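You operate a simulated robot arm through the tools that you are given. There is no shell and no other tool. Be economical: measure what you need, move in short steps, check, and stop when the job is done.

You are at the controls of a simulated robot arm. One attempt, no reset.

Task
Take the steel block and leave it on top of the blue crate lid. Take the orange block and leave it on the top of the end bench. Take the blue tin on the top of the heavy bench and put it away on the pump board. Fetch the spar wax tin and set it on the top of the heavy bench. Put the large gear on the top of the drying bench. Take the yellow slab and leave it on the top of the drying bench. Do these in any order.

It is judged by the outcome, as a careful person would: the job done as asked, and still so three seconds after it is handed in. It fails if anything else is knocked over, pushed out of place, dropped, spilled or broken. A push-on lid holds only when it is set on centred and level and pressed home; a screw cap is set on level and turned clockwise until tight.

Robot
A 7-joint arm with a vacuum gripper on a trunk, on a base that drives. Base frame: it is fixed to the floor where the robot stands at the start and does not move with it; the origin is under the middle of the robot, x ahead of it, y to its left, z up. Units: m, degrees, N and s.
Its first joint turns from -166.0 to 166.0 degrees. Places, roughly: blue crate lid (50x37x3 cm) [-1, -2.7, 0.9]; blue tin [0.75, -2.5, 1]; large gear (7x7x3 cm) [-3.7, -2.4, 0.9]; orange block (14x7x5 cm) [0.8, 0.3, 0.9]; pump board [-7.4, -0.9, 0.8]; spar wax tin [-2.75, 1.25, 0.75]; steel block (14x7x4 cm) [0.8, 0, 0.9]; top of the drying bench [-2.7, -2.7, 0.6]; top of the end bench [0.6, -0.9, 0.9]; top of the heavy bench [-0.2, -2.7, 0.9]; yellow slab (15x8x5 cm) [0.6, -2.7, 0.9]. Payload 1.88 kg.
Tool frame: the origin (TCP) lies in the middle of the cups' lips, and z points out of the cups. The gripper has 1 cup of 0.032 m across, covering 0.032 by 0.032 m (tool x, y); the bellows give 0.014 m. With the vacuum on, a cup seals on a smooth face that it is pressed against (1 to 4 N); it does not hold porous or soft things. The pull reaches 41 N.
Orientation is that of the tool frame in the base frame, as a unit quaternion [w, x, y, z]. With the cups facing straight down, the tool's x points along the base's -x, its y along +y and its z along -z.

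Tools
- The arm moves only by the tool nudge_tool. Its argument "increments" is a list of rows, each an object of numbers (a shift or turn left out is 0, a gripper value left out holds the last): "ax", "ay", "az": the turn, a rotation vector about the base's x, y, z in degrees; "tx", "ty", "tz": the shift along the base's x, y, z in m; "valve": the vacuum: 1 switches it on, -1 off. In form: [{"ax": .., "ay": .., "az": .., "tx": .., "ty": .., "tz": .., "valve": ..}, ...]. A call has 1 to 12 rows; each row shifts and turns the commanded pose from where the row before left it. A row lasts 0.2 s, in which the tool goes at most 0.05 m and 8.6 degrees; a call with a longer step from one row to the next is refused whole, and so is a gripper value outside its range. Where a pose cannot be reached the arm comes as near as it can. A force on the tool above 40 N (or 10 N above the force at the start of the call, whichever is more), or a blocked arm, ends the call early, and 0.2 s more pass. The pull builds up within a second once a cup has sealed. Time passes only in rows, and 0.2 s behind the last, so rows that do not move give it time. The reply holds the time, the measured pose of the TCP, the force on the tool along the base axes and the pull of the vacuum, in the units named above and with some noise, with the torque about the TCP (base axes, N m) and any sound that the robot's microphone picked up.
- Cameras (640 x 400 px; columns grow to the right, rows downward): "scene" is now at [0.027, 0.1552, 1.5727]; the picture's right is [-0.19, -0.98, 0.00], its down [-0.71, 0.14, -0.69] and it looks along [0.68, -0.13, -0.73] (base axes); focal length 288 px, centre (320, 200). "wrist" rides on the gripper at [0.082, 0.014, -0.216] in the tool frame; the picture's right is [-0.17, 0.99, 0.00], its down [-0.91, -0.15, -0.37] and it looks along [-0.37, -0.06, 0.93] (tool axes); focal length 243 px, centre (320, 200). There is no depth. A picture from a camera that has moved, and an enlarged one, comes with that camera's place and axes in the base frame and with its lens. The place of the scene camera against the robot may be out by one fixed shift of up to 0.018 m in any direction.
- capture(camera): a new picture of that camera. The clock stands still meanwhile.
- lift_body(by): slides the trunk up (or, below 0, down) by that many m; the arm and the scene camera ride with it, the base frame stays. It gives what a move gives, with no picture.
- drive_base(legs): drives the robot by 1 to 6 legs, each [ahead, left, turn to the left] in m, m and degrees, along the robot's own axes; the way and the turn of a leg run together, so that a leg with both is an arc; at most 1.5 m and 180 degrees a leg. The arm and the cameras ride along, it lands a little off, and it stops where it bumps. It gives what a move gives.
- turn_head(pan, tilt): turns the head with the scene camera to pan (to the left, within 155 degrees either way) and tilt (down, from -29 to 69), counted from straight ahead of the robot. It gives what a move gives.
- close_up(camera, box): a new picture of the part [left, top, right, bottom] of that camera's present view, enlarged. The clock stands still meanwhile.
- finish_job(): hands the job in; it is judged then, once.

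Go step by step. Nothing tells you exact positions but the pictures and the camera data: compare them with the known pose of the tool, close in by small moves and look again before you grip or let go. The budget is 186 turns and 148 pictures, counting those below and the enlarged ones. Unless the task says otherwise, let go and move clear before handing in.

The tools are called after "Call:" by a JSON object that holds its "fn" and its "kwargs". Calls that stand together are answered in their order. nudge_tool: Moves the arm, as the interface text tells. Its arguments: {"type":"object","properties":{"increments":{"type":"array","items":{"type":"object","properties":{"ax":{"type":"number"},"ay":{"type":"number"},"az":{"type":"number"},"tx":{"type":"number"},"ty":{"type":"number"},"tz":{"type":"number"},"valve":{"type":"number"}}}}},"required":["increments"]} The other tools are called the same way: lift_body (by) slides the trunk up or down; drive_base (legs) drives the base; turn_head (pan, tilt) turns the head that bears the scene camera; capture (camera) takes a picture; close_up (camera, box) takes an enlarged picture of a part of a camera's view; finish_job () hands the job in.

At the start:

```text
clock: 0.0
tcp_pos: [0.4827, -0.1803, 1.1356]
orientation: [0.0, 0.0, 1.0, 0.0]
contact_force: [0.0, 0.2, 0.7]
ft_torque: [0.01, -0.01, 0.03]
pull: 0.0
trunk travel left (down, up): [-0.525, 0.065]
robot x, y, heading: [0.0015, 0.0023, -0.0]
head pan, tilt: [-10.9, 46.5]
```

scene: 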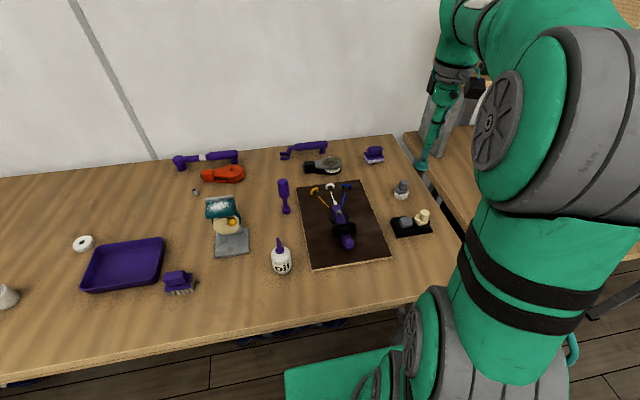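
wrist: 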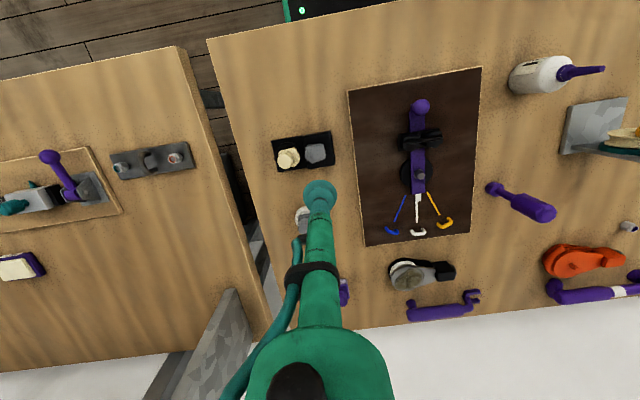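

I see a bench with clutter; the orange and steel objects seem to be near the back edge. I'll take enlarged pictures to identify them.

Call:
{"fn": "close_up", "kwargs": {"camera": "scene", "box": [160, 120, 420, 280]}}

Call:
{"fn": "close_up", "kwargs": {"camera": "wrist", "box": [320, 180, 640, 380]}}

Call:
{"fn": "turn_head", "kwargs": {"pan": -60, "tilt": 35}}

```text
2.46 times, centred on (290, 200) of scene
camera zoom: at [0.027, 0.1552, 1.5727], right [-0.19, -0.98, 0.0], down [-0.71, 0.14, -0.69], along [0.68, -0.13, -0.73], focal length 709 px, centre (394, 200)
```

zoom: 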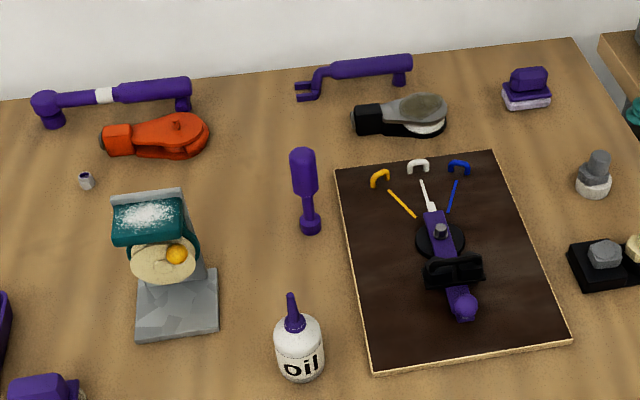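

```text
2.00 times, centred on (480, 280) of wrist
camera zoom: at [0.4016, -0.1663, 1.35], right [0.17, 0.99, 0.0], down [0.91, -0.15, 0.37], along [0.37, -0.06, -0.93], focal length 485 px, centre (0, 40)
```

zoom: 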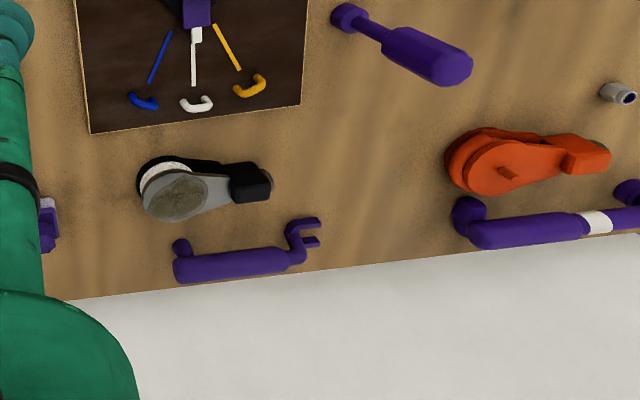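

```text
clock: 1.2
tcp_pos: [0.483, -0.1811, 1.1357]
orientation: [0.0, 0.0, 1.0, 0.0]
contact_force: [-0.5, 0.3, -0.3]
ft_torque: [-0.03, 0.01, -0.01]
pull: 0.1
trunk travel left (down, up): [-0.525, 0.065]
robot x, y, heading: [0.0007, -0.0031, 0.3]
head pan, tilt: [-60.0, 35.0]
```

The "blocks" are pulley blocks: an orange one near (0.88, 0.36) and a steel one near (0.86, 0). Next I'll look around the rest of the shop.

Call:
{"fn": "capture", "kwargs": {"camera": "scene"}}

Call:
{"fn": "turn_head", "kwargs": {"pan": -110, "tilt": 25}}

Call:
{"fn": "capture", "kwargs": {"camera": "scene"}}

Call:
{"fn": "turn_head", "kwargs": {"pan": -155, "tilt": 20}}

Call:
{"fn": "capture", "kwargs": {"camera": "scene"}}

Call:
{"fn": "turn_head", "kwargs": {"pan": 150, "tilt": 20}}

Call:
{"fn": "capture", "kwargs": {"camera": "scene"}}

```text
143 pictures are left
camera scene: at [-0.0076, 0.0941, 1.5897], right [-0.87, -0.5, 0.0], down [-0.29, 0.5, -0.82], along [0.41, -0.71, -0.57], focal length 288 px, centre (320, 200)
```

scene: 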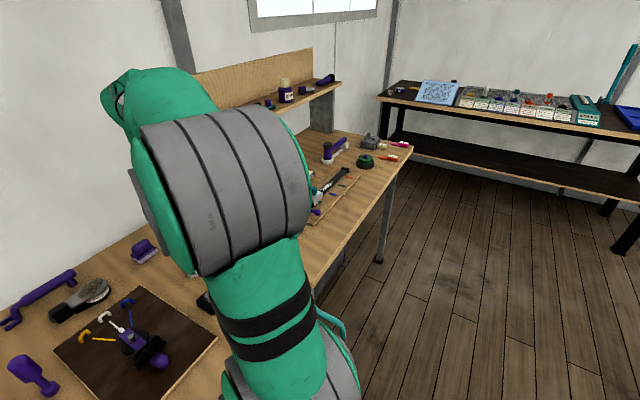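

```text
clock: 2.4
tcp_pos: [0.4823, -0.1798, 1.1336]
orientation: [0.0, 0.0, 1.0, -0.001]
contact_force: [0.0, 0.4, 0.1]
ft_torque: [-0.01, 0.01, 0.03]
pull: 0.0
trunk travel left (down, up): [-0.525, 0.065]
robot x, y, heading: [-0.0007, 0.0031, 0.1]
head pan, tilt: [-110.0, 25.0]
```

```text
142 pictures are left
camera scene: at [-0.0831, 0.0837, 1.6054], right [-0.94, 0.34, 0.0], down [0.14, 0.4, -0.91], along [-0.31, -0.85, -0.42], focal length 288 px, centre (320, 200)
```

scene: 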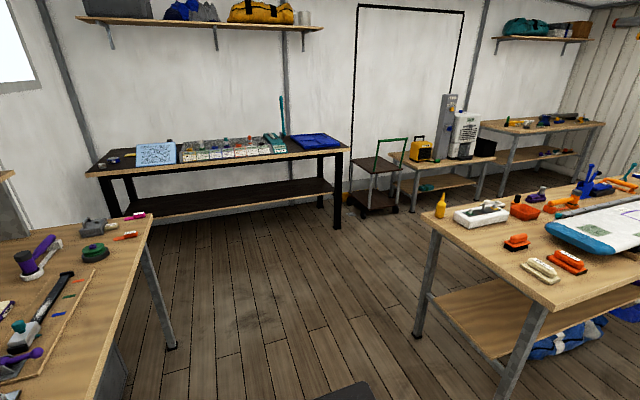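

```text
clock: 3.5
tcp_pos: [0.4824, -0.1799, 1.1351]
orientation: [0.001, 0.0, 1.0, 0.0]
contact_force: [-0.1, 0.1, -0.2]
ft_torque: [-0.04, 0.02, -0.04]
pull: 0.0
trunk travel left (down, up): [-0.525, 0.065]
robot x, y, heading: [-0.0029, 0.0025, 0.1]
head pan, tilt: [-154.7, 20.0]
```

```text
141 pictures are left
camera scene: at [-0.1358, 0.1305, 1.6135], right [-0.43, 0.9, 0.0], down [0.31, 0.15, -0.94], along [-0.85, -0.4, -0.34], focal length 288 px, centre (320, 200)
```

scene: 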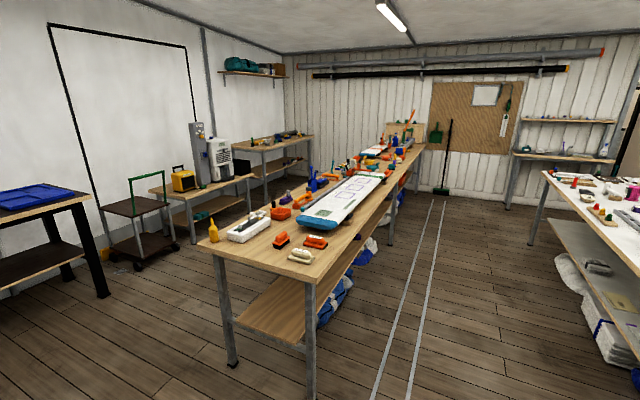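

```text
clock: 7.6
tcp_pos: [0.484, -0.1797, 1.1332]
orientation: [0.0, 0.0, 1.0, 0.0]
contact_force: [-0.2, 0.2, 0.0]
ft_torque: [0.01, 0.02, -0.04]
pull: 0.0
trunk travel left (down, up): [-0.525, 0.065]
robot x, y, heading: [-0.0029, -0.0004, -0.1]
head pan, tilt: [150.0, 20.0]
```

```text
140 pictures are left
camera scene: at [-0.1323, 0.2169, 1.6135], right [0.5, 0.87, 0.0], down [0.3, -0.17, -0.94], along [-0.81, 0.47, -0.34], focal length 288 px, centre (320, 200)
```

scene: 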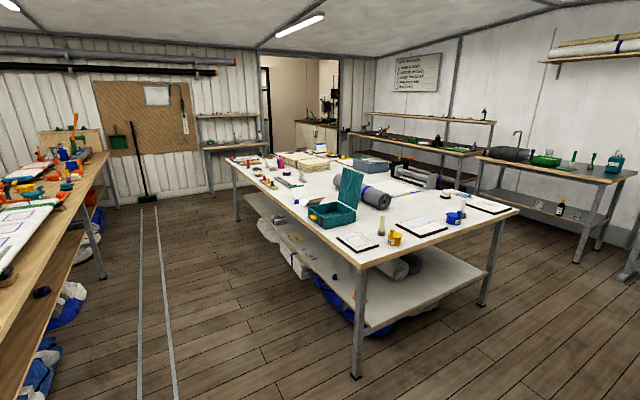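

Landmarks match the list. To start with the blocks I need to be a bit closer to the front bench, so I'll check how much room the base has.

Call:
{"fn": "turn_head", "kwargs": {"pan": 25, "tilt": 69}}

Call:
{"fn": "capture", "kwargs": {"camera": "scene"}}

```text
clock: 9.7
tcp_pos: [0.4832, -0.18, 1.1346]
orientation: [0.0, 0.0, 1.0, -0.001]
contact_force: [0.7, 0.7, 0.6]
ft_torque: [0.03, -0.02, 0.0]
pull: 0.1
trunk travel left (down, up): [-0.525, 0.065]
robot x, y, heading: [0.001, 0.0003, 0.0]
head pan, tilt: [25.0, 68.8]
```

```text
139 pictures are left
camera scene: at [-0.001, 0.194, 1.546], right [0.42, -0.91, 0.0], down [-0.84, -0.39, -0.36], along [0.33, 0.15, -0.93], focal length 288 px, centre (320, 200)
```

scene: 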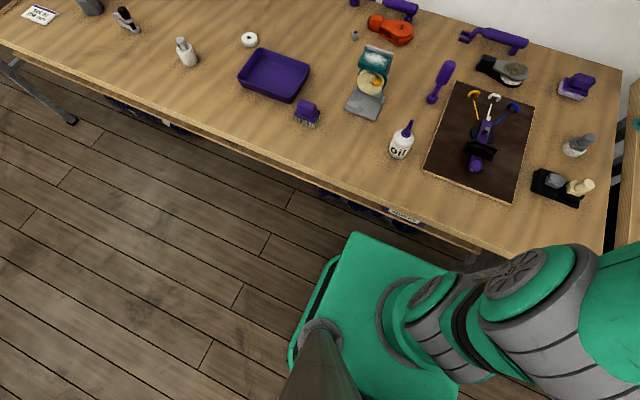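

The base has a small gap to the bench. I'll shift left 0.2 m and ease ahead 0.06 m so both blocks come into reach.

Call:
{"fn": "drive_base", "kwargs": {"legs": [[0, 0.18, 0], [0.06, 0, 0]]}}

Call:
{"fn": "capture", "kwargs": {"camera": "scene"}}

```text
clock: 11.7
tcp_pos: [0.5429, -0.0022, 1.1346]
orientation: [0.0, 0.001, 1.0, 0.0]
contact_force: [1.0, -0.8, -0.5]
ft_torque: [-0.02, 0.03, 0.0]
pull: 0.2
trunk travel left (down, up): [-0.525, 0.065]
robot x, y, heading: [0.0585, 0.1776, -0.1]
head pan, tilt: [25.0, 68.8]
```

```text
138 pictures are left
camera scene: at [0.059, 0.3725, 1.546], right [0.42, -0.91, 0.0], down [-0.85, -0.39, -0.36], along [0.33, 0.15, -0.93], focal length 288 px, centre (320, 200)
```

scene: 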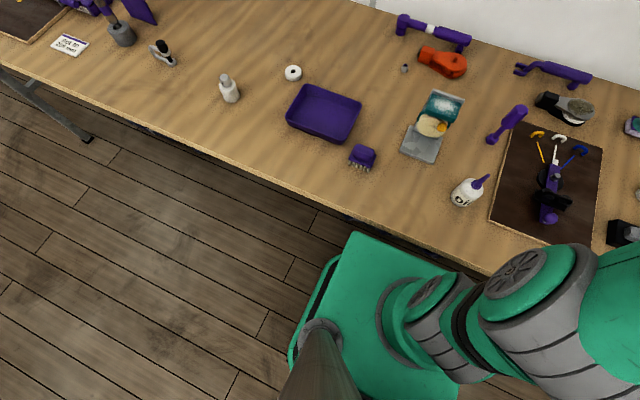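

No bump yet. I'll go 0.05 m further and move the tool near the orange block for a wrist look.

Call:
{"fn": "drive_base", "kwargs": {"legs": [[0.05, 0, 0]]}}

Call:
{"fn": "nudge_tool", "kwargs": {"increments": [{"tx": 0.025, "ty": 0.04}, {"tx": 0.025, "ty": 0.04}, {"tx": 0.025, "ty": 0.04}, {"tx": 0.025, "ty": 0.04}, {"tx": 0.02, "ty": 0.04}, {"ty": 0.04}, {"ty": 0.04}, {"ty": 0.04}]}}

Call:
{"fn": "capture", "kwargs": {"camera": "wrist"}}

```text
clock: 12.8
tcp_pos: [0.5755, -0.0017, 1.1383]
orientation: [0.004, 0.001, 1.0, -0.001]
contact_force: [-0.5, -0.5, -0.8]
ft_torque: [0.05, -0.1, 0.0]
pull: 0.1
trunk travel left (down, up): [-0.525, 0.065]
robot x, y, heading: [0.1015, 0.1756, -0.3]
head pan, tilt: [25.0, 68.8]
stopped in leg 1: the robot was blocked; the commanded pose is now the measured one
```

```text
clock: 14.7
tcp_pos: [0.6953, 0.3168, 1.1416]
orientation: [0.005, 0.0, 1.0, -0.001]
contact_force: [-1.1, -0.2, -0.6]
ft_torque: [-0.06, -0.03, 0.0]
pull: 0.1
trunk travel left (down, up): [-0.525, 0.065]
robot x, y, heading: [0.1032, 0.1792, 0.2]
head pan, tilt: [25.0, 68.8]
```

```text
137 pictures are left
camera wrist: at [0.6125, 0.3305, 1.3562], right [0.17, 0.99, 0.0], down [0.91, -0.15, 0.38], along [0.38, -0.06, -0.92], focal length 243 px, centre (320, 200)
```

wrist: 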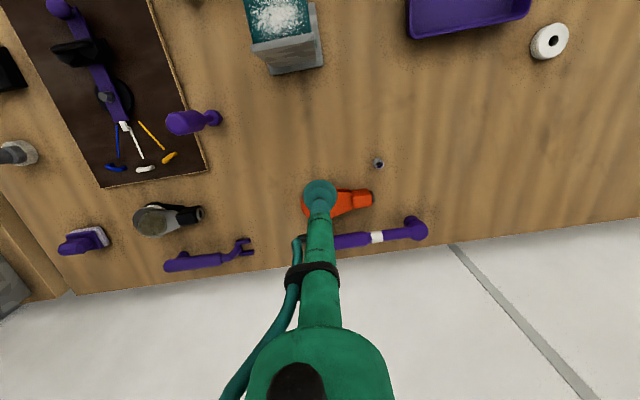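

The base stopped against the bench; objects look undisturbed. I'll lower the tool beside the block for a close look at its top face.

Call:
{"fn": "nudge_tool", "kwargs": {"increments": [{"tz": -0.04, "tx": -0.02, "ty": -0.03}, {"tz": -0.04, "tx": -0.01, "ty": -0.03}, {"tz": -0.04, "ty": -0.02}, {"tz": -0.03}]}}

Call:
{"fn": "close_up", "kwargs": {"camera": "wrist", "box": [300, 130, 460, 230]}}

Call:
{"fn": "capture", "kwargs": {"camera": "wrist"}}

```text
refused: row 1 steps farther than a row can; nothing moved
```

```text
4.00 times, centred on (380, 180) of wrist
camera zoom: at [0.6125, 0.3305, 1.3562], right [0.17, 0.99, 0.0], down [0.91, -0.15, 0.38], along [0.38, -0.06, -0.92], focal length 970 px, centre (80, 280)
```

zoom: 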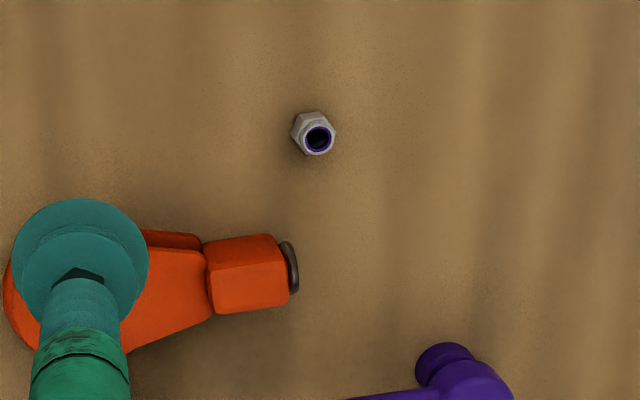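

```text
135 pictures are left
camera wrist: at [0.6125, 0.3305, 1.3562], right [0.17, 0.99, 0.0], down [0.91, -0.15, 0.38], along [0.38, -0.06, -0.92], focal length 243 px, centre (320, 200)
```

wrist: 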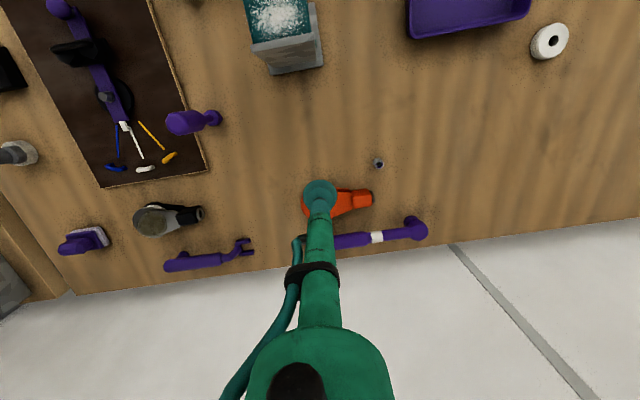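

The view is blocked by the cup; I'll repeat with a valid step size.

Call:
{"fn": "nudge_tool", "kwargs": {"increments": [{"tz": -0.03, "ty": -0.03}, {"tz": -0.03, "ty": -0.03}, {"tz": -0.03, "ty": -0.03}, {"tz": -0.03, "ty": -0.03}]}}

Call:
{"fn": "capture", "kwargs": {"camera": "wrist"}}

Call:
{"fn": "close_up", "kwargs": {"camera": "wrist", "box": [370, 160, 530, 260]}}

```text
clock: 15.7
tcp_pos: [0.6949, 0.1953, 1.0215]
orientation: [0.006, 0.0, 1.0, -0.001]
contact_force: [-0.5, -0.3, 1.0]
ft_torque: [0.0, 0.01, -0.02]
pull: 0.0
trunk travel left (down, up): [-0.525, 0.065]
robot x, y, heading: [0.0971, 0.1779, 0.1]
head pan, tilt: [25.0, 68.8]
```

```text
134 pictures are left
camera wrist: at [0.6124, 0.2103, 1.236], right [0.17, 0.99, 0.0], down [0.91, -0.15, 0.39], along [0.38, -0.06, -0.92], focal length 243 px, centre (320, 200)
```

wrist: 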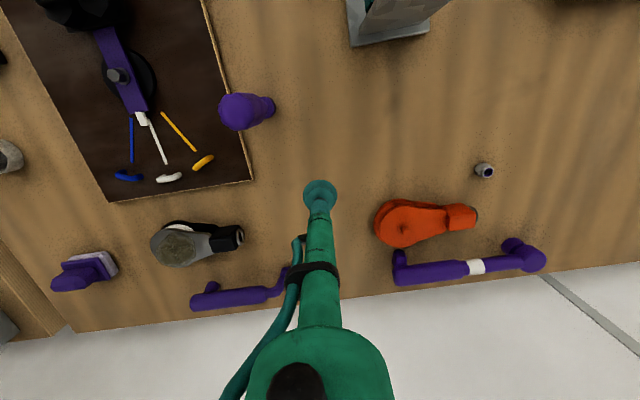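

```text
4.00 times, centred on (450, 210) of wrist
camera zoom: at [0.6124, 0.2103, 1.236], right [0.17, 0.99, 0.0], down [0.91, -0.15, 0.39], along [0.38, -0.06, -0.92], focal length 970 px, centre (-200, 160)
```

zoom: 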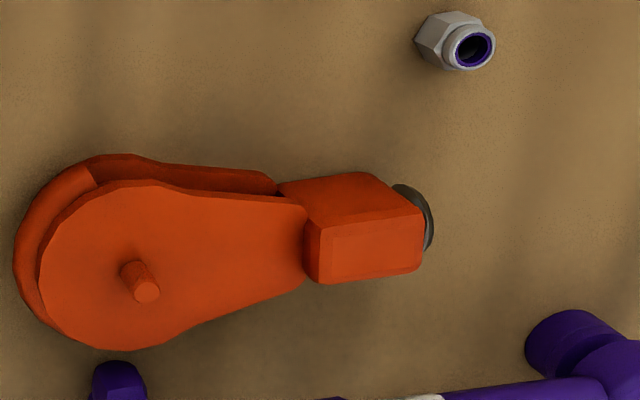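

The upper cheek is flat between its pin and the neck; the seal spot is about (0.827, 0.347), top near z≈0.89. Moving above it and checking.

Call:
{"fn": "nudge_tool", "kwargs": {"increments": [{"tx": 0.033, "ty": 0.037}, {"tx": 0.033, "ty": 0.037}, {"tx": 0.033, "ty": 0.037}, {"tx": 0.033, "ty": 0.037}, {"tz": -0.04}, {"tz": -0.03}]}}

Call:
{"fn": "close_up", "kwargs": {"camera": "wrist", "box": [240, 130, 400, 230]}}

Call:
{"fn": "turn_head", "kwargs": {"pan": 12, "tilt": 40}}

Call:
{"fn": "capture", "kwargs": {"camera": "scene"}}

```text
clock: 17.1
tcp_pos: [0.8276, 0.3481, 0.9524]
orientation: [0.006, 0.001, 1.0, 0.0]
contact_force: [-0.1, 0.4, 0.6]
ft_torque: [-0.01, 0.05, 0.03]
pull: 0.1
trunk travel left (down, up): [-0.525, 0.065]
robot x, y, heading: [0.0985, 0.1757, -0.1]
head pan, tilt: [25.0, 68.8]
```

```text
4.00 times, centred on (320, 180) of wrist
camera zoom: at [0.7448, 0.3615, 1.1671], right [0.17, 0.99, 0.0], down [0.91, -0.15, 0.38], along [0.38, -0.06, -0.92], focal length 970 px, centre (320, 280)
```

zoom: 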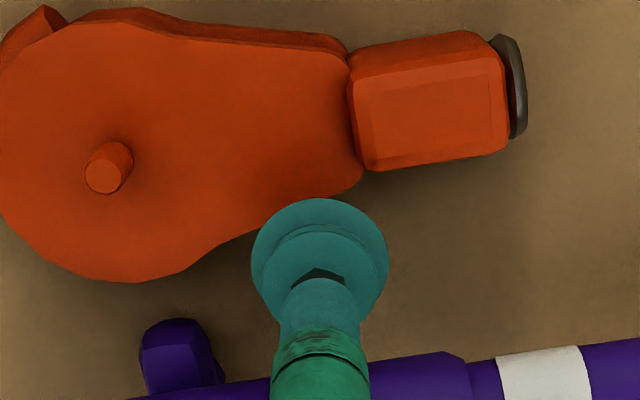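

```text
clock: 18.0
tcp_pos: [0.8275, 0.3474, 0.9525]
orientation: [0.005, 0.001, 1.0, -0.001]
contact_force: [-0.6, 0.2, 0.1]
ft_torque: [0.02, -0.01, -0.03]
pull: 0.1
trunk travel left (down, up): [-0.525, 0.065]
robot x, y, heading: [0.1016, 0.1787, 0.0]
head pan, tilt: [12.0, 40.0]
```

```text
131 pictures are left
camera scene: at [0.1198, 0.3663, 1.5819], right [0.21, -0.98, 0.0], down [-0.62, -0.13, -0.77], along [0.75, 0.16, -0.64], focal length 288 px, centre (320, 200)
```

scene: 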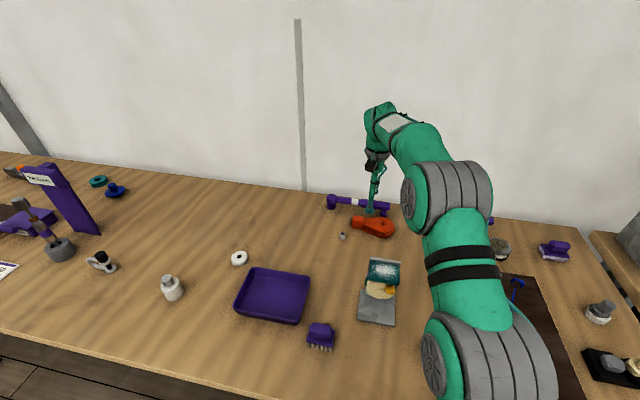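

Comparing both wrist views, the cheek top lies at about z≈0.925 and the target at (0.803, 0.331). I'll move there and lower gently with the vacuum on.

Call:
{"fn": "nudge_tool", "kwargs": {"increments": [{"tx": -0.0245, "ty": -0.0165}, {"tz": -0.012, "valve": 1}, {"tz": -0.006}, {"tz": -0.004}, {"tz": -0.003}, {}]}}

Call:
{"fn": "close_up", "kwargs": {"camera": "wrist", "box": [240, 130, 400, 230]}}

```text
clock: 19.4
tcp_pos: [0.8059, 0.3295, 0.9294]
orientation: [0.007, 0.002, 1.0, 0.0]
contact_force: [-4.5, 0.3, 23.2]
ft_torque: [-0.09, 0.18, -0.26]
pull: 40.8
trunk travel left (down, up): [-0.525, 0.065]
robot x, y, heading: [0.1016, 0.1803, 0.2]
head pan, tilt: [12.0, 40.0]
```

```text
4.00 times, centred on (320, 180) of wrist
camera zoom: at [0.721, 0.3438, 1.1434], right [0.17, 0.99, 0.0], down [0.91, -0.15, 0.39], along [0.38, -0.06, -0.92], focal length 970 px, centre (320, 280)
```

zoom: 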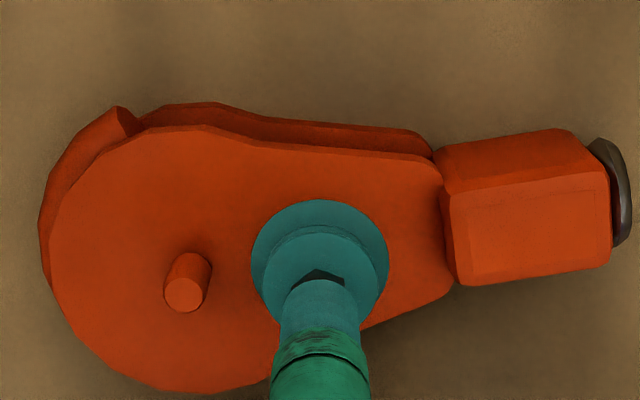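

Sealed with full pull. Lifting the orange block and looking toward the end bench.

Call:
{"fn": "nudge_tool", "kwargs": {"increments": [{"tz": 0.01}, {"tz": 0.03}, {"tz": 0.04}, {"tz": 0.04}, {"tz": 0.04}, {"tz": 0.04}]}}

Call:
{"fn": "turn_head", "kwargs": {"pan": -50, "tilt": 45}}

Call:
{"fn": "capture", "kwargs": {"camera": "scene"}}

Call:
{"fn": "capture", "kwargs": {"camera": "wrist"}}

```text
clock: 20.8
tcp_pos: [0.8032, 0.3264, 1.1256]
orientation: [0.005, 0.0, 1.0, 0.0]
contact_force: [0.6, -0.3, -2.1]
ft_torque: [0.01, 0.09, -0.01]
pull: 40.7
trunk travel left (down, up): [-0.525, 0.065]
robot x, y, heading: [0.1013, 0.1801, -0.0]
head pan, tilt: [12.0, 40.0]
```

```text
clock: 22.1
tcp_pos: [0.8044, 0.3277, 1.1255]
orientation: [0.005, 0.002, 1.0, -0.001]
contact_force: [-1.0, -0.3, -3.1]
ft_torque: [0.11, -0.03, 0.03]
pull: 40.7
trunk travel left (down, up): [-0.525, 0.065]
robot x, y, heading: [0.1004, 0.1801, -0.0]
head pan, tilt: [-50.0, 45.0]
```

```text
129 pictures are left
camera scene: at [0.0889, 0.2865, 1.5747], right [-0.77, -0.64, -0.01], down [-0.45, 0.54, -0.71], along [0.46, -0.54, -0.7], focal length 288 px, centre (320, 200)
```

scene: 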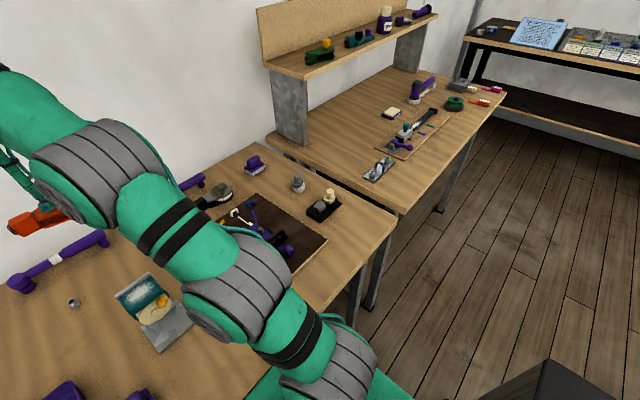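

```text
128 pictures are left
camera wrist: at [0.7206, 0.3416, 1.3408], right [0.17, 0.99, 0.0], down [0.91, -0.15, 0.38], along [0.38, -0.06, -0.92], focal length 243 px, centre (320, 200)
```

wrist: 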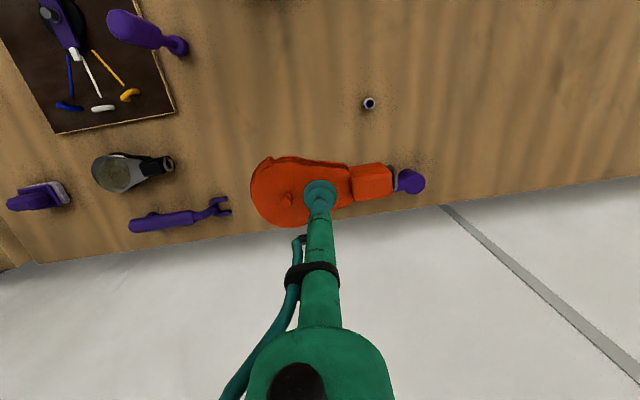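

The orange block hangs well. There is free space on the end bench near (0.70, −0.61), in front of the shelf panel. I'll back off, pull the tool in a bit and drive right.

Call:
{"fn": "drive_base", "kwargs": {"legs": [[-0.08, 0, 0], [0, -0.48, 0]]}}

Call:
{"fn": "nudge_tool", "kwargs": {"increments": [{"tx": -0.03, "ty": -0.035}, {"tx": -0.03, "ty": -0.035}, {"ty": -0.04}, {"ty": -0.04}, {"ty": -0.04}, {"ty": -0.04}]}}

Call:
{"fn": "turn_head", "kwargs": {"pan": -40, "tilt": 40}}

Call:
{"fn": "capture", "kwargs": {"camera": "scene"}}

Call:
{"fn": "capture", "kwargs": {"camera": "wrist"}}

```text
clock: 25.6
tcp_pos: [0.7332, -0.1474, 1.1203]
orientation: [0.001, -0.005, 1.0, -0.001]
contact_force: [0.0, 0.2, -2.5]
ft_torque: [0.01, -0.02, -0.01]
pull: 40.4
trunk travel left (down, up): [-0.525, 0.065]
robot x, y, heading: [0.0281, -0.301, 0.5]
head pan, tilt: [-50.0, 45.0]
```

```text
clock: 27.0
tcp_pos: [0.6746, -0.3776, 1.121]
orientation: [0.001, -0.006, 1.0, -0.001]
contact_force: [-0.5, -0.8, -1.9]
ft_torque: [0.01, 0.02, 0.03]
pull: 40.8
trunk travel left (down, up): [-0.525, 0.065]
robot x, y, heading: [0.0245, -0.307, 0.6]
head pan, tilt: [-50.0, 45.0]
```

```text
clock: 27.8
tcp_pos: [0.6745, -0.3765, 1.1188]
orientation: [0.001, -0.005, 1.0, -0.001]
contact_force: [-0.3, 0.3, -2.2]
ft_torque: [0.0, 0.01, -0.06]
pull: 40.4
trunk travel left (down, up): [-0.525, 0.065]
robot x, y, heading: [0.0238, -0.307, 0.5]
head pan, tilt: [-40.0, 40.0]
```

```text
127 pictures are left
camera scene: at [0.036, -0.1884, 1.5821], right [-0.64, -0.77, 0.0], down [-0.5, 0.41, -0.77], along [0.59, -0.49, -0.64], focal length 288 px, centre (320, 200)
```

scene: 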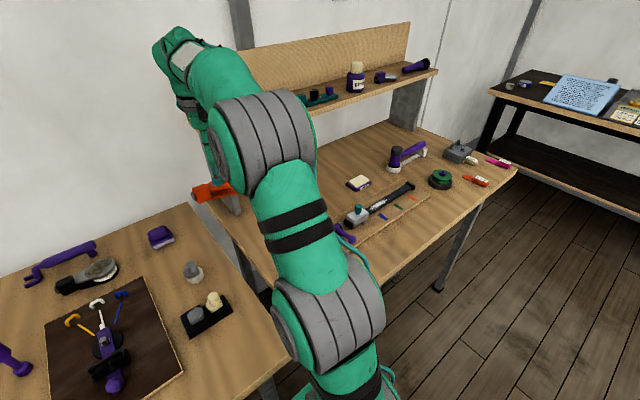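

```text
126 pictures are left
camera wrist: at [0.5925, -0.3634, 1.3353], right [0.16, 0.99, 0.0], down [0.92, -0.14, 0.38], along [0.37, -0.06, -0.93], focal length 243 px, centre (320, 200)
```

wrist: 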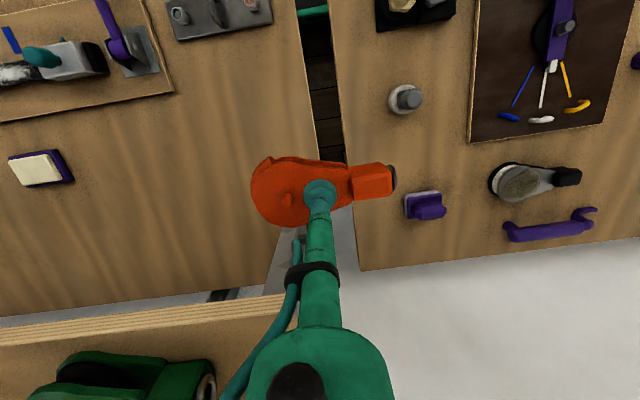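

The patch around (0.645, −0.60) between the board and the shelf is clear. Moving there, staying clear of the shelf edge, and lowering partway.

Call:
{"fn": "nudge_tool", "kwargs": {"increments": [{"tx": -0.015, "ty": -0.045}, {"tx": -0.015, "ty": -0.045}, {"ty": -0.045}, {"ty": -0.045}, {"ty": -0.04}, {"tz": -0.04}, {"tz": -0.04}, {"tz": -0.04}]}}

Call:
{"fn": "capture", "kwargs": {"camera": "wrist"}}

Call:
{"fn": "capture", "kwargs": {"camera": "scene"}}

```text
clock: 29.6
tcp_pos: [0.6441, -0.597, 0.9999]
orientation: [0.0, -0.004, 1.0, 0.0]
contact_force: [-1.0, 0.7, -2.2]
ft_torque: [-0.03, 0.03, 0.0]
pull: 40.7
trunk travel left (down, up): [-0.525, 0.065]
robot x, y, heading: [0.0257, -0.3074, 0.6]
head pan, tilt: [-40.0, 40.0]
```

```text
125 pictures are left
camera wrist: at [0.5625, -0.5837, 1.2159], right [0.16, 0.99, 0.0], down [0.92, -0.14, 0.38], along [0.37, -0.06, -0.93], focal length 243 px, centre (320, 200)
```

wrist: 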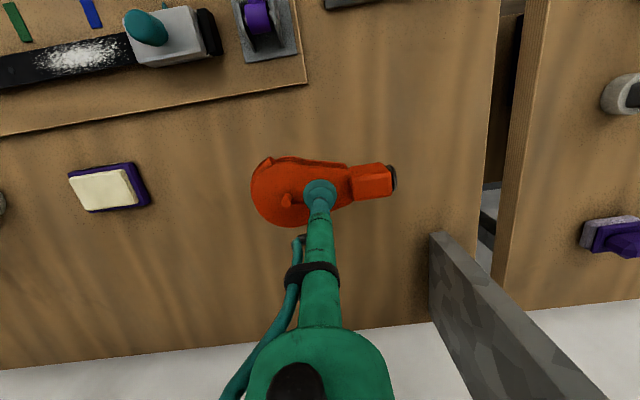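

```text
124 pictures are left
camera scene: at [0.0362, -0.1886, 1.5822], right [-0.63, -0.77, 0.0], down [-0.5, 0.41, -0.77], along [0.59, -0.49, -0.64], focal length 288 px, centre (320, 200)
```

scene: 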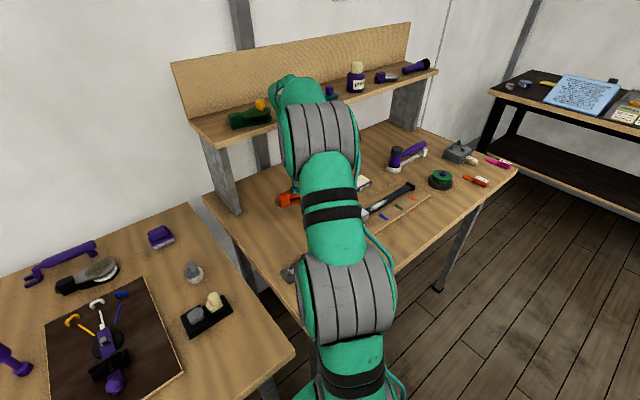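

Clear below. Lowering slowly until contact.

Call:
{"fn": "nudge_tool", "kwargs": {"increments": [{"tz": -0.04}, {"tz": -0.015}, {"tz": -0.006}, {"tz": -0.003}, {"tz": -0.003}]}}

```text
clock: 30.8
tcp_pos: [0.6433, -0.5971, 0.9314]
orientation: [0.001, -0.005, 1.0, -0.001]
contact_force: [-0.1, 0.8, -2.4]
ft_torque: [0.02, -0.01, -0.01]
pull: 40.6
trunk travel left (down, up): [-0.525, 0.065]
robot x, y, heading: [0.0226, -0.3042, 0.6]
head pan, tilt: [-40.0, 40.0]
```

Not in contact yet; going down in fine steps.

Call:
{"fn": "nudge_tool", "kwargs": {"increments": [{"tz": -0.003}, {"tz": -0.003}, {"tz": -0.002}]}}

```text
clock: 31.6
tcp_pos: [0.6429, -0.5973, 0.9286]
orientation: [0.005, -0.004, 1.0, -0.003]
contact_force: [-5.2, -2.0, 24.4]
ft_torque: [0.1, -0.06, -0.09]
pull: 41.3
trunk travel left (down, up): [-0.525, 0.065]
robot x, y, heading: [0.0267, -0.3045, 0.9]
head pan, tilt: [-40.0, 40.0]
```

Contact made. Easing off, releasing, and rising.

Call:
{"fn": "nudge_tool", "kwargs": {"increments": [{"tz": 0.003}, {"valve": -1}, {}, {}, {"tz": 0.01}, {"tz": 0.04}, {"tz": 0.04}, {"tz": 0.04}, {"tz": 0.04}]}}

Call:
{"fn": "capture", "kwargs": {"camera": "wrist"}}

```text
clock: 33.5
tcp_pos: [0.6449, -0.5985, 1.0981]
orientation: [0.001, -0.005, 1.0, -0.001]
contact_force: [0.0, 0.5, -0.5]
ft_torque: [0.02, -0.01, 0.0]
pull: 0.1
trunk travel left (down, up): [-0.525, 0.065]
robot x, y, heading: [0.0238, -0.3032, 0.4]
head pan, tilt: [-40.0, 40.0]
```

```text
123 pictures are left
camera wrist: at [0.5628, -0.5846, 1.3142], right [0.16, 0.99, 0.0], down [0.92, -0.14, 0.38], along [0.37, -0.06, -0.93], focal length 243 px, centre (320, 200)
```

wrist: 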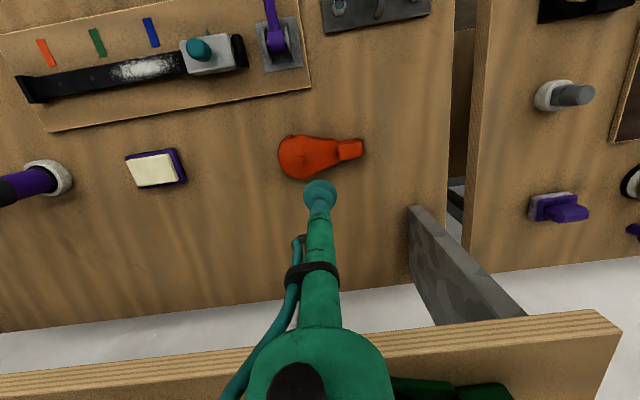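

Orange block is placed. Now back to the steel block: retract the tool to the left, then drive.

Call:
{"fn": "nudge_tool", "kwargs": {"increments": [{"ty": 0.045}, {"ty": 0.045}, {"ty": 0.045}, {"ty": 0.045}, {"ty": 0.045}, {"ty": 0.045}, {"ty": 0.03}]}}

Call:
{"fn": "drive_base", "kwargs": {"legs": [[0, 0.28, -0.5], [0.05, 0, 0]]}}

Call:
{"fn": "capture", "kwargs": {"camera": "wrist"}}

```text
clock: 35.1
tcp_pos: [0.6423, -0.298, 1.0977]
orientation: [0.002, -0.004, 1.0, 0.0]
contact_force: [0.1, -0.4, -0.2]
ft_torque: [-0.01, -0.02, -0.02]
pull: 0.1
trunk travel left (down, up): [-0.525, 0.065]
robot x, y, heading: [0.0264, -0.3032, 0.6]
head pan, tilt: [-40.0, 40.0]
```

```text
clock: 37.8
tcp_pos: [0.6752, -0.0252, 1.0966]
orientation: [0.0, 0.004, 1.0, -0.001]
contact_force: [0.2, -0.2, 0.3]
ft_torque: [-0.03, -0.03, 0.01]
pull: 0.1
trunk travel left (down, up): [-0.525, 0.065]
robot x, y, heading: [0.0517, -0.019, -0.5]
head pan, tilt: [-40.0, 40.0]
stopped in leg 2: the robot was blocked; the commanded pose is now the measured one
```

```text
122 pictures are left
camera wrist: at [0.5947, -0.0098, 1.312], right [0.17, 0.98, 0.0], down [0.91, -0.16, 0.37], along [0.37, -0.07, -0.93], focal length 243 px, centre (320, 200)
```

wrist: 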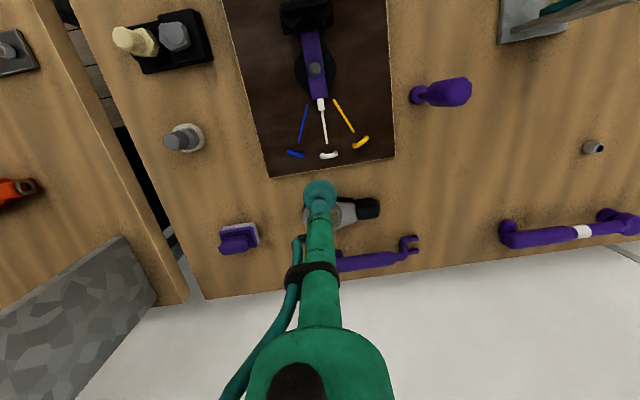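

Blocked a little early but still within reach. I'll lower beside the steel block for a clear look.

Call:
{"fn": "nudge_tool", "kwargs": {"increments": [{"tx": 0.01, "ty": -0.04, "tz": -0.02}, {"ty": -0.04, "tz": -0.02}, {"ty": -0.02, "tz": -0.03}, {"tz": -0.02}]}}

Call:
{"fn": "close_up", "kwargs": {"camera": "wrist", "box": [340, 160, 500, 260]}}

Call:
{"fn": "capture", "kwargs": {"camera": "wrist"}}

```text
clock: 38.8
tcp_pos: [0.6846, -0.1266, 1.0052]
orientation: [-0.001, 0.003, 1.0, -0.002]
contact_force: [-0.2, 0.7, 0.1]
ft_torque: [0.01, 0.04, 0.04]
pull: 0.0
trunk travel left (down, up): [-0.525, 0.065]
robot x, y, heading: [0.055, -0.022, -0.5]
head pan, tilt: [-40.0, 40.0]
```

```text
4.00 times, centred on (420, 210) of wrist
camera zoom: at [0.6033, -0.1113, 1.2212], right [0.17, 0.98, 0.0], down [0.91, -0.16, 0.38], along [0.37, -0.07, -0.93], focal length 970 px, centre (-80, 160)
```

zoom: 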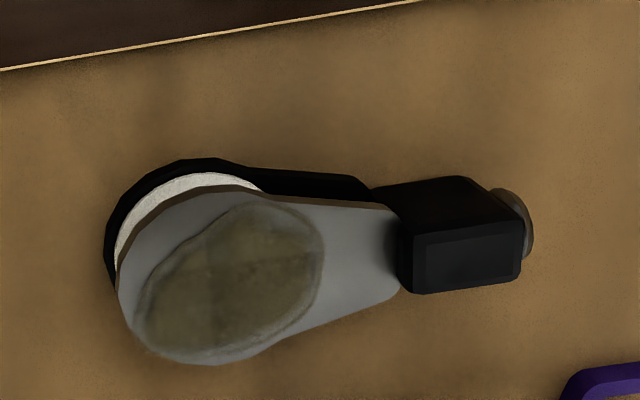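

```text
120 pictures are left
camera wrist: at [0.6033, -0.1113, 1.2212], right [0.17, 0.98, 0.0], down [0.91, -0.16, 0.38], along [0.37, -0.07, -0.93], focal length 243 px, centre (320, 200)
```

wrist: 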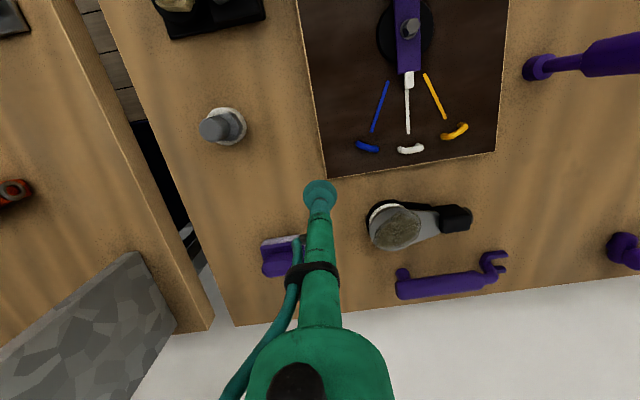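

The steel cheek has a dirty, likely porous patch; the only smooth grey area is near the neck. I'll look from nearer to measure it.

Call:
{"fn": "nudge_tool", "kwargs": {"increments": [{"tx": 0.04, "ty": 0.02}, {"tx": 0.03, "tz": -0.02}]}}

Call:
{"fn": "close_up", "kwargs": {"camera": "wrist", "box": [350, 110, 510, 210]}}

```text
clock: 39.4
tcp_pos: [0.7569, -0.1062, 0.983]
orientation: [0.0, 0.004, 1.0, -0.001]
contact_force: [-0.6, 0.7, 0.7]
ft_torque: [-0.03, 0.03, 0.01]
pull: 0.1
trunk travel left (down, up): [-0.525, 0.065]
robot x, y, heading: [0.0571, -0.0184, -0.3]
head pan, tilt: [-40.0, 40.0]
```

```text
4.00 times, centred on (430, 160) of wrist
camera zoom: at [0.6766, -0.0909, 1.1995], right [0.17, 0.98, 0.0], down [0.91, -0.16, 0.37], along [0.37, -0.07, -0.93], focal length 970 px, centre (-120, 360)
```

zoom: 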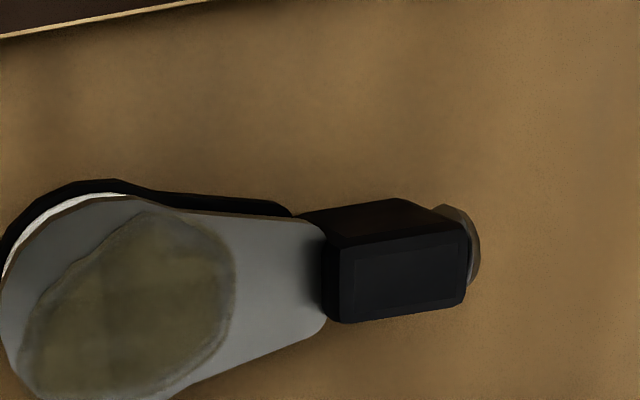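

The smooth area near the neck is only about 25–28 mm wide; centre about (0.783, 0.008), top near 0.925. I'll position above it and check alignment before trying.

Call:
{"fn": "nudge_tool", "kwargs": {"increments": [{"tx": 0.013, "ty": 0.04}, {"tx": 0.013, "ty": 0.04}, {"ty": 0.034}, {"tz": -0.02}, {"tz": -0.015}]}}

Call:
{"fn": "close_up", "kwargs": {"camera": "wrist", "box": [240, 130, 400, 230]}}

```text
clock: 40.6
tcp_pos: [0.781, 0.0091, 0.9512]
orientation: [0.0, 0.004, 1.0, -0.001]
contact_force: [1.3, 0.1, -0.3]
ft_torque: [-0.02, -0.01, 0.01]
pull: 0.1
trunk travel left (down, up): [-0.525, 0.065]
robot x, y, heading: [0.0588, -0.0233, -0.3]
head pan, tilt: [-40.0, 40.0]
```

```text
4.00 times, centred on (320, 180) of wrist
camera zoom: at [0.7013, 0.0246, 1.1669], right [0.17, 0.98, 0.0], down [0.91, -0.16, 0.38], along [0.37, -0.07, -0.93], focal length 970 px, centre (320, 280)
```

zoom: 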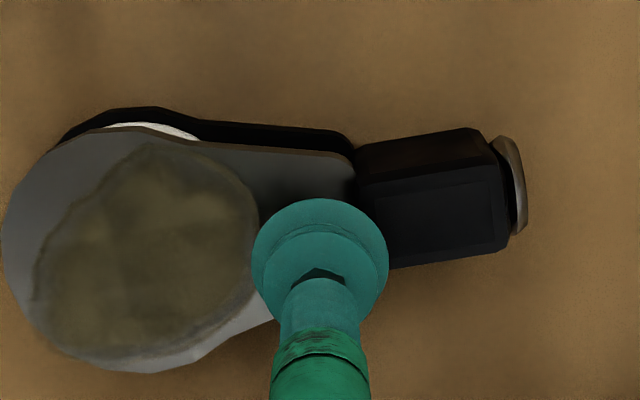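

The cup will overlap slightly on both sides. I'll try a gentle press here and watch the pull.

Call:
{"fn": "nudge_tool", "kwargs": {"increments": [{"ty": -0.001, "tz": -0.012, "valve": 1}, {"tz": -0.006}, {"tz": -0.003}, {"tz": -0.002}, {}, {}]}}

Call:
{"fn": "close_up", "kwargs": {"camera": "wrist", "box": [240, 130, 400, 230]}}

```text
clock: 42.0
tcp_pos: [0.781, 0.009, 0.9287]
orientation: [-0.001, 0.004, 1.0, -0.001]
contact_force: [1.4, 0.8, 3.2]
ft_torque: [0.07, 0.01, -0.01]
pull: 0.1
trunk travel left (down, up): [-0.525, 0.065]
robot x, y, heading: [0.0567, -0.0198, -0.2]
head pan, tilt: [-40.0, 40.0]
```

```text
4.00 times, centred on (320, 180) of wrist
camera zoom: at [0.6998, 0.023, 1.1441], right [0.17, 0.98, 0.0], down [0.91, -0.16, 0.38], along [0.37, -0.07, -0.93], focal length 970 px, centre (320, 280)
```

zoom: 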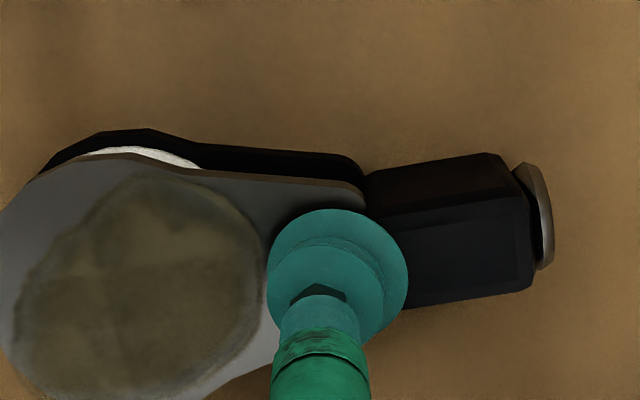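

It touched the neck and didn't seal. I'll lift slightly, shift 4 mm toward the disc and try again.

Call:
{"fn": "nudge_tool", "kwargs": {"increments": [{"tz": 0.012}, {"ty": -0.005, "tx": 0.001}, {"tz": -0.008}, {"tz": -0.004}, {"tz": -0.002}, {}, {}]}}

Call:
{"fn": "close_up", "kwargs": {"camera": "wrist", "box": [240, 130, 400, 230]}}

```text
clock: 43.6
tcp_pos: [0.782, 0.0024, 0.9284]
orientation: [0.002, 0.004, 1.0, -0.001]
contact_force: [-1.0, -2.9, 16.1]
ft_torque: [0.4, 0.07, -0.07]
pull: 40.3
trunk travel left (down, up): [-0.525, 0.065]
robot x, y, heading: [0.0539, -0.0237, -0.2]
head pan, tilt: [-40.0, 40.0]
```

```text
4.00 times, centred on (320, 180) of wrist
camera zoom: at [0.7007, 0.0178, 1.1437], right [0.17, 0.98, 0.0], down [0.91, -0.16, 0.38], along [0.37, -0.07, -0.93], focal length 970 px, centre (320, 280)
```

zoom: 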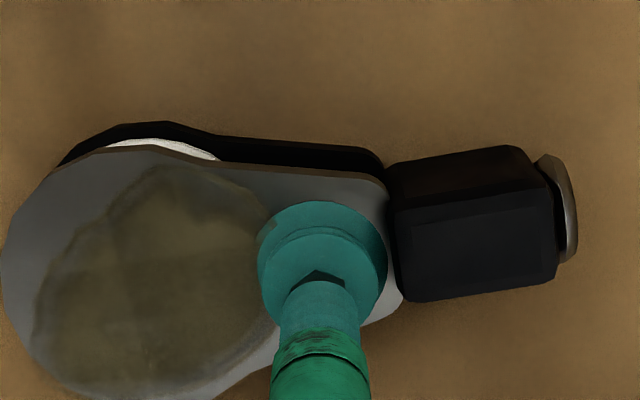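

Sealed with 40 N. Lifting the steel block gently and checking how it hangs.

Call:
{"fn": "nudge_tool", "kwargs": {"increments": [{"tz": 0.006}, {"tz": 0.02}, {"tz": 0.04}, {"tz": 0.04}, {"tz": 0.04}, {"tz": 0.04}, {}]}}

Call:
{"fn": "capture", "kwargs": {"camera": "wrist"}}

```text
clock: 45.2
tcp_pos: [0.7838, 0.0019, 1.1121]
orientation: [0.0, 0.005, 1.0, -0.001]
contact_force: [0.3, 0.3, -1.7]
ft_torque: [0.08, 0.02, 0.0]
pull: 41.0
trunk travel left (down, up): [-0.525, 0.065]
robot x, y, heading: [0.0531, -0.0209, -0.3]
head pan, tilt: [-40.0, 40.0]
```

```text
115 pictures are left
camera wrist: at [0.7021, 0.0166, 1.3278], right [0.17, 0.98, 0.0], down [0.91, -0.16, 0.37], along [0.37, -0.07, -0.93], focal length 243 px, centre (320, 200)
```

wrist: 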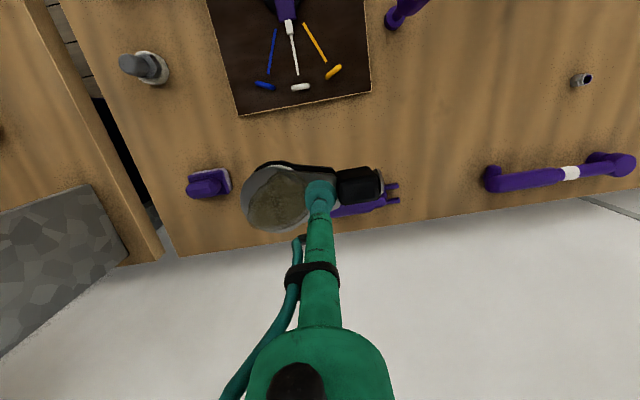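

Both firm. Now I'll back off, tuck the arm and drive to the crate lid on the heavy bench.

Call:
{"fn": "drive_base", "kwargs": {"legs": [[-0.35, 0, 0]]}}

Call:
{"fn": "nudge_tool", "kwargs": {"increments": [{"tx": -0.045}, {"tx": -0.045}, {"tx": -0.045}, {"tx": -0.045}, {"tx": -0.045}, {"tx": -0.045}, {"tx": -0.03}]}}

Call:
{"fn": "turn_head", "kwargs": {"pan": 0, "tilt": 35}}

Call:
{"fn": "drive_base", "kwargs": {"legs": [[0, 0, -90], [1.4, 0, 0], [0, -0.55, 0]]}}

Call:
{"fn": "capture", "kwargs": {"camera": "scene"}}

```text
clock: 47.4
tcp_pos: [0.4352, 0.0084, 1.1114]
orientation: [0.0, 0.0, 1.0, -0.001]
contact_force: [0.5, 0.1, -1.4]
ft_torque: [0.09, -0.02, -0.01]
pull: 40.9
trunk travel left (down, up): [-0.525, 0.065]
robot x, y, heading: [-0.2941, -0.0184, -0.2]
head pan, tilt: [-40.0, 40.0]
```

```text
clock: 49.0
tcp_pos: [0.1348, 0.0089, 1.1132]
orientation: [0.0, 0.001, 1.0, 0.0]
contact_force: [0.2, -0.4, -1.2]
ft_torque: [0.03, 0.04, -0.02]
pull: 41.1
trunk travel left (down, up): [-0.525, 0.065]
robot x, y, heading: [-0.2901, -0.0195, -0.0]
head pan, tilt: [-40.0, 40.0]
```

```text
clock: 50.1
tcp_pos: [0.1359, 0.0085, 1.1122]
orientation: [0.001, 0.001, 1.0, 0.0]
contact_force: [0.1, -0.8, -1.7]
ft_torque: [0.07, 0.05, -0.03]
pull: 40.4
trunk travel left (down, up): [-0.525, 0.065]
robot x, y, heading: [-0.2911, -0.0181, 0.1]
head pan, tilt: [0.0, 35.0]
```

```text
clock: 63.6
tcp_pos: [-0.8108, -1.8354, 1.1113]
orientation: [0.0, 0.703, 0.711, -0.001]
contact_force: [-0.4, 0.4, -2.4]
ft_torque: [-0.02, -0.06, 0.01]
pull: 41.2
trunk travel left (down, up): [-0.525, 0.065]
robot x, y, heading: [-0.8441, -1.4111, -89.1]
head pan, tilt: [0.0, 35.0]
```

```text
114 pictures are left
camera scene: at [-0.6712, -1.4282, 1.5897], right [-1.0, -0.01, 0.0], down [-0.01, 0.57, -0.82], along [0.01, -0.82, -0.57], focal length 288 px, centre (320, 200)
```

scene: 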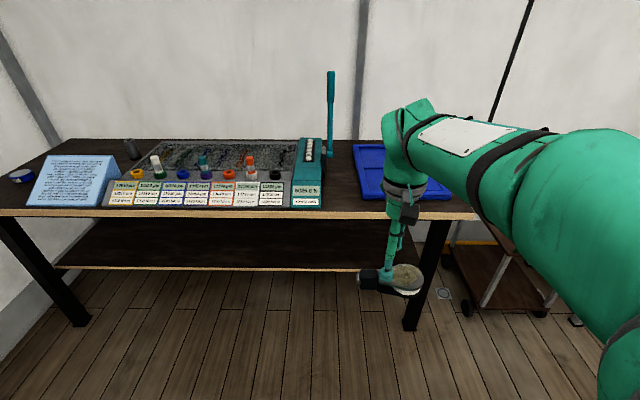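

The blue lid lies on the right end of the bench, centred near (−1.04, −2.65). I'll drive closer and look again.

Call:
{"fn": "drive_base", "kwargs": {"legs": [[0, -0.17, -0.9], [0.5, 0, 0]]}}

Call:
{"fn": "turn_head", "kwargs": {"pan": -5, "tilt": 50}}

Call:
{"fn": "capture", "kwargs": {"camera": "scene"}}

Call:
{"fn": "capture", "kwargs": {"camera": "wrist"}}

```text
clock: 67.6
tcp_pos: [-0.9912, -2.3306, 1.1126]
orientation: [-0.001, 0.71, 0.705, -0.001]
contact_force: [0.1, 0.1, -2.2]
ft_torque: [0.01, -0.05, -0.01]
pull: 40.5
trunk travel left (down, up): [-0.525, 0.065]
robot x, y, heading: [-1.0106, -1.9059, -90.4]
head pan, tilt: [0.0, 35.0]
```

```text
clock: 68.4
tcp_pos: [-0.9897, -2.3304, 1.1115]
orientation: [0.0, 0.71, 0.704, 0.0]
contact_force: [0.2, 0.2, -2.4]
ft_torque: [-0.01, -0.06, 0.03]
pull: 40.8
trunk travel left (down, up): [-0.525, 0.065]
robot x, y, heading: [-1.0148, -1.9032, -90.4]
head pan, tilt: [-5.0, 50.0]
```

```text
113 pictures are left
camera scene: at [-0.8482, -1.9143, 1.568], right [-1.0, 0.09, 0.0], down [0.07, 0.76, -0.64], along [-0.06, -0.64, -0.77], focal length 288 px, centre (320, 200)
```

scene: 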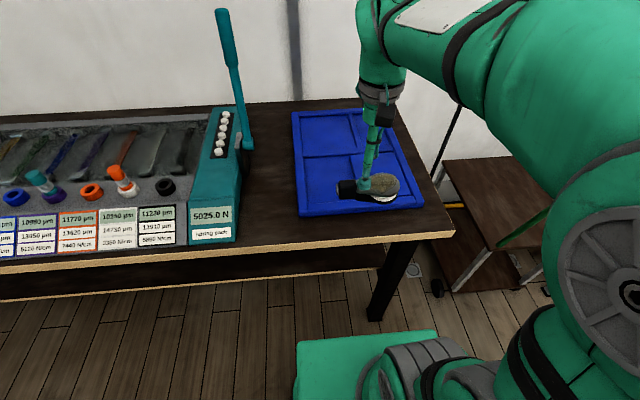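

```text
112 pictures are left
camera wrist: at [-0.9741, -2.2483, 1.3279], right [0.98, -0.17, 0.0], down [-0.16, -0.91, 0.38], along [-0.07, -0.37, -0.93], focal length 243 px, centre (320, 200)
```

wrist: 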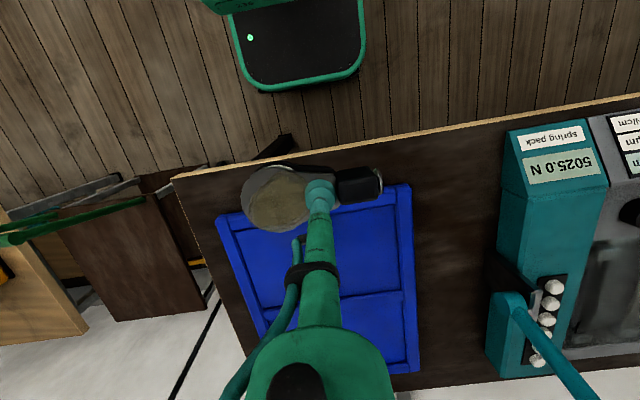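

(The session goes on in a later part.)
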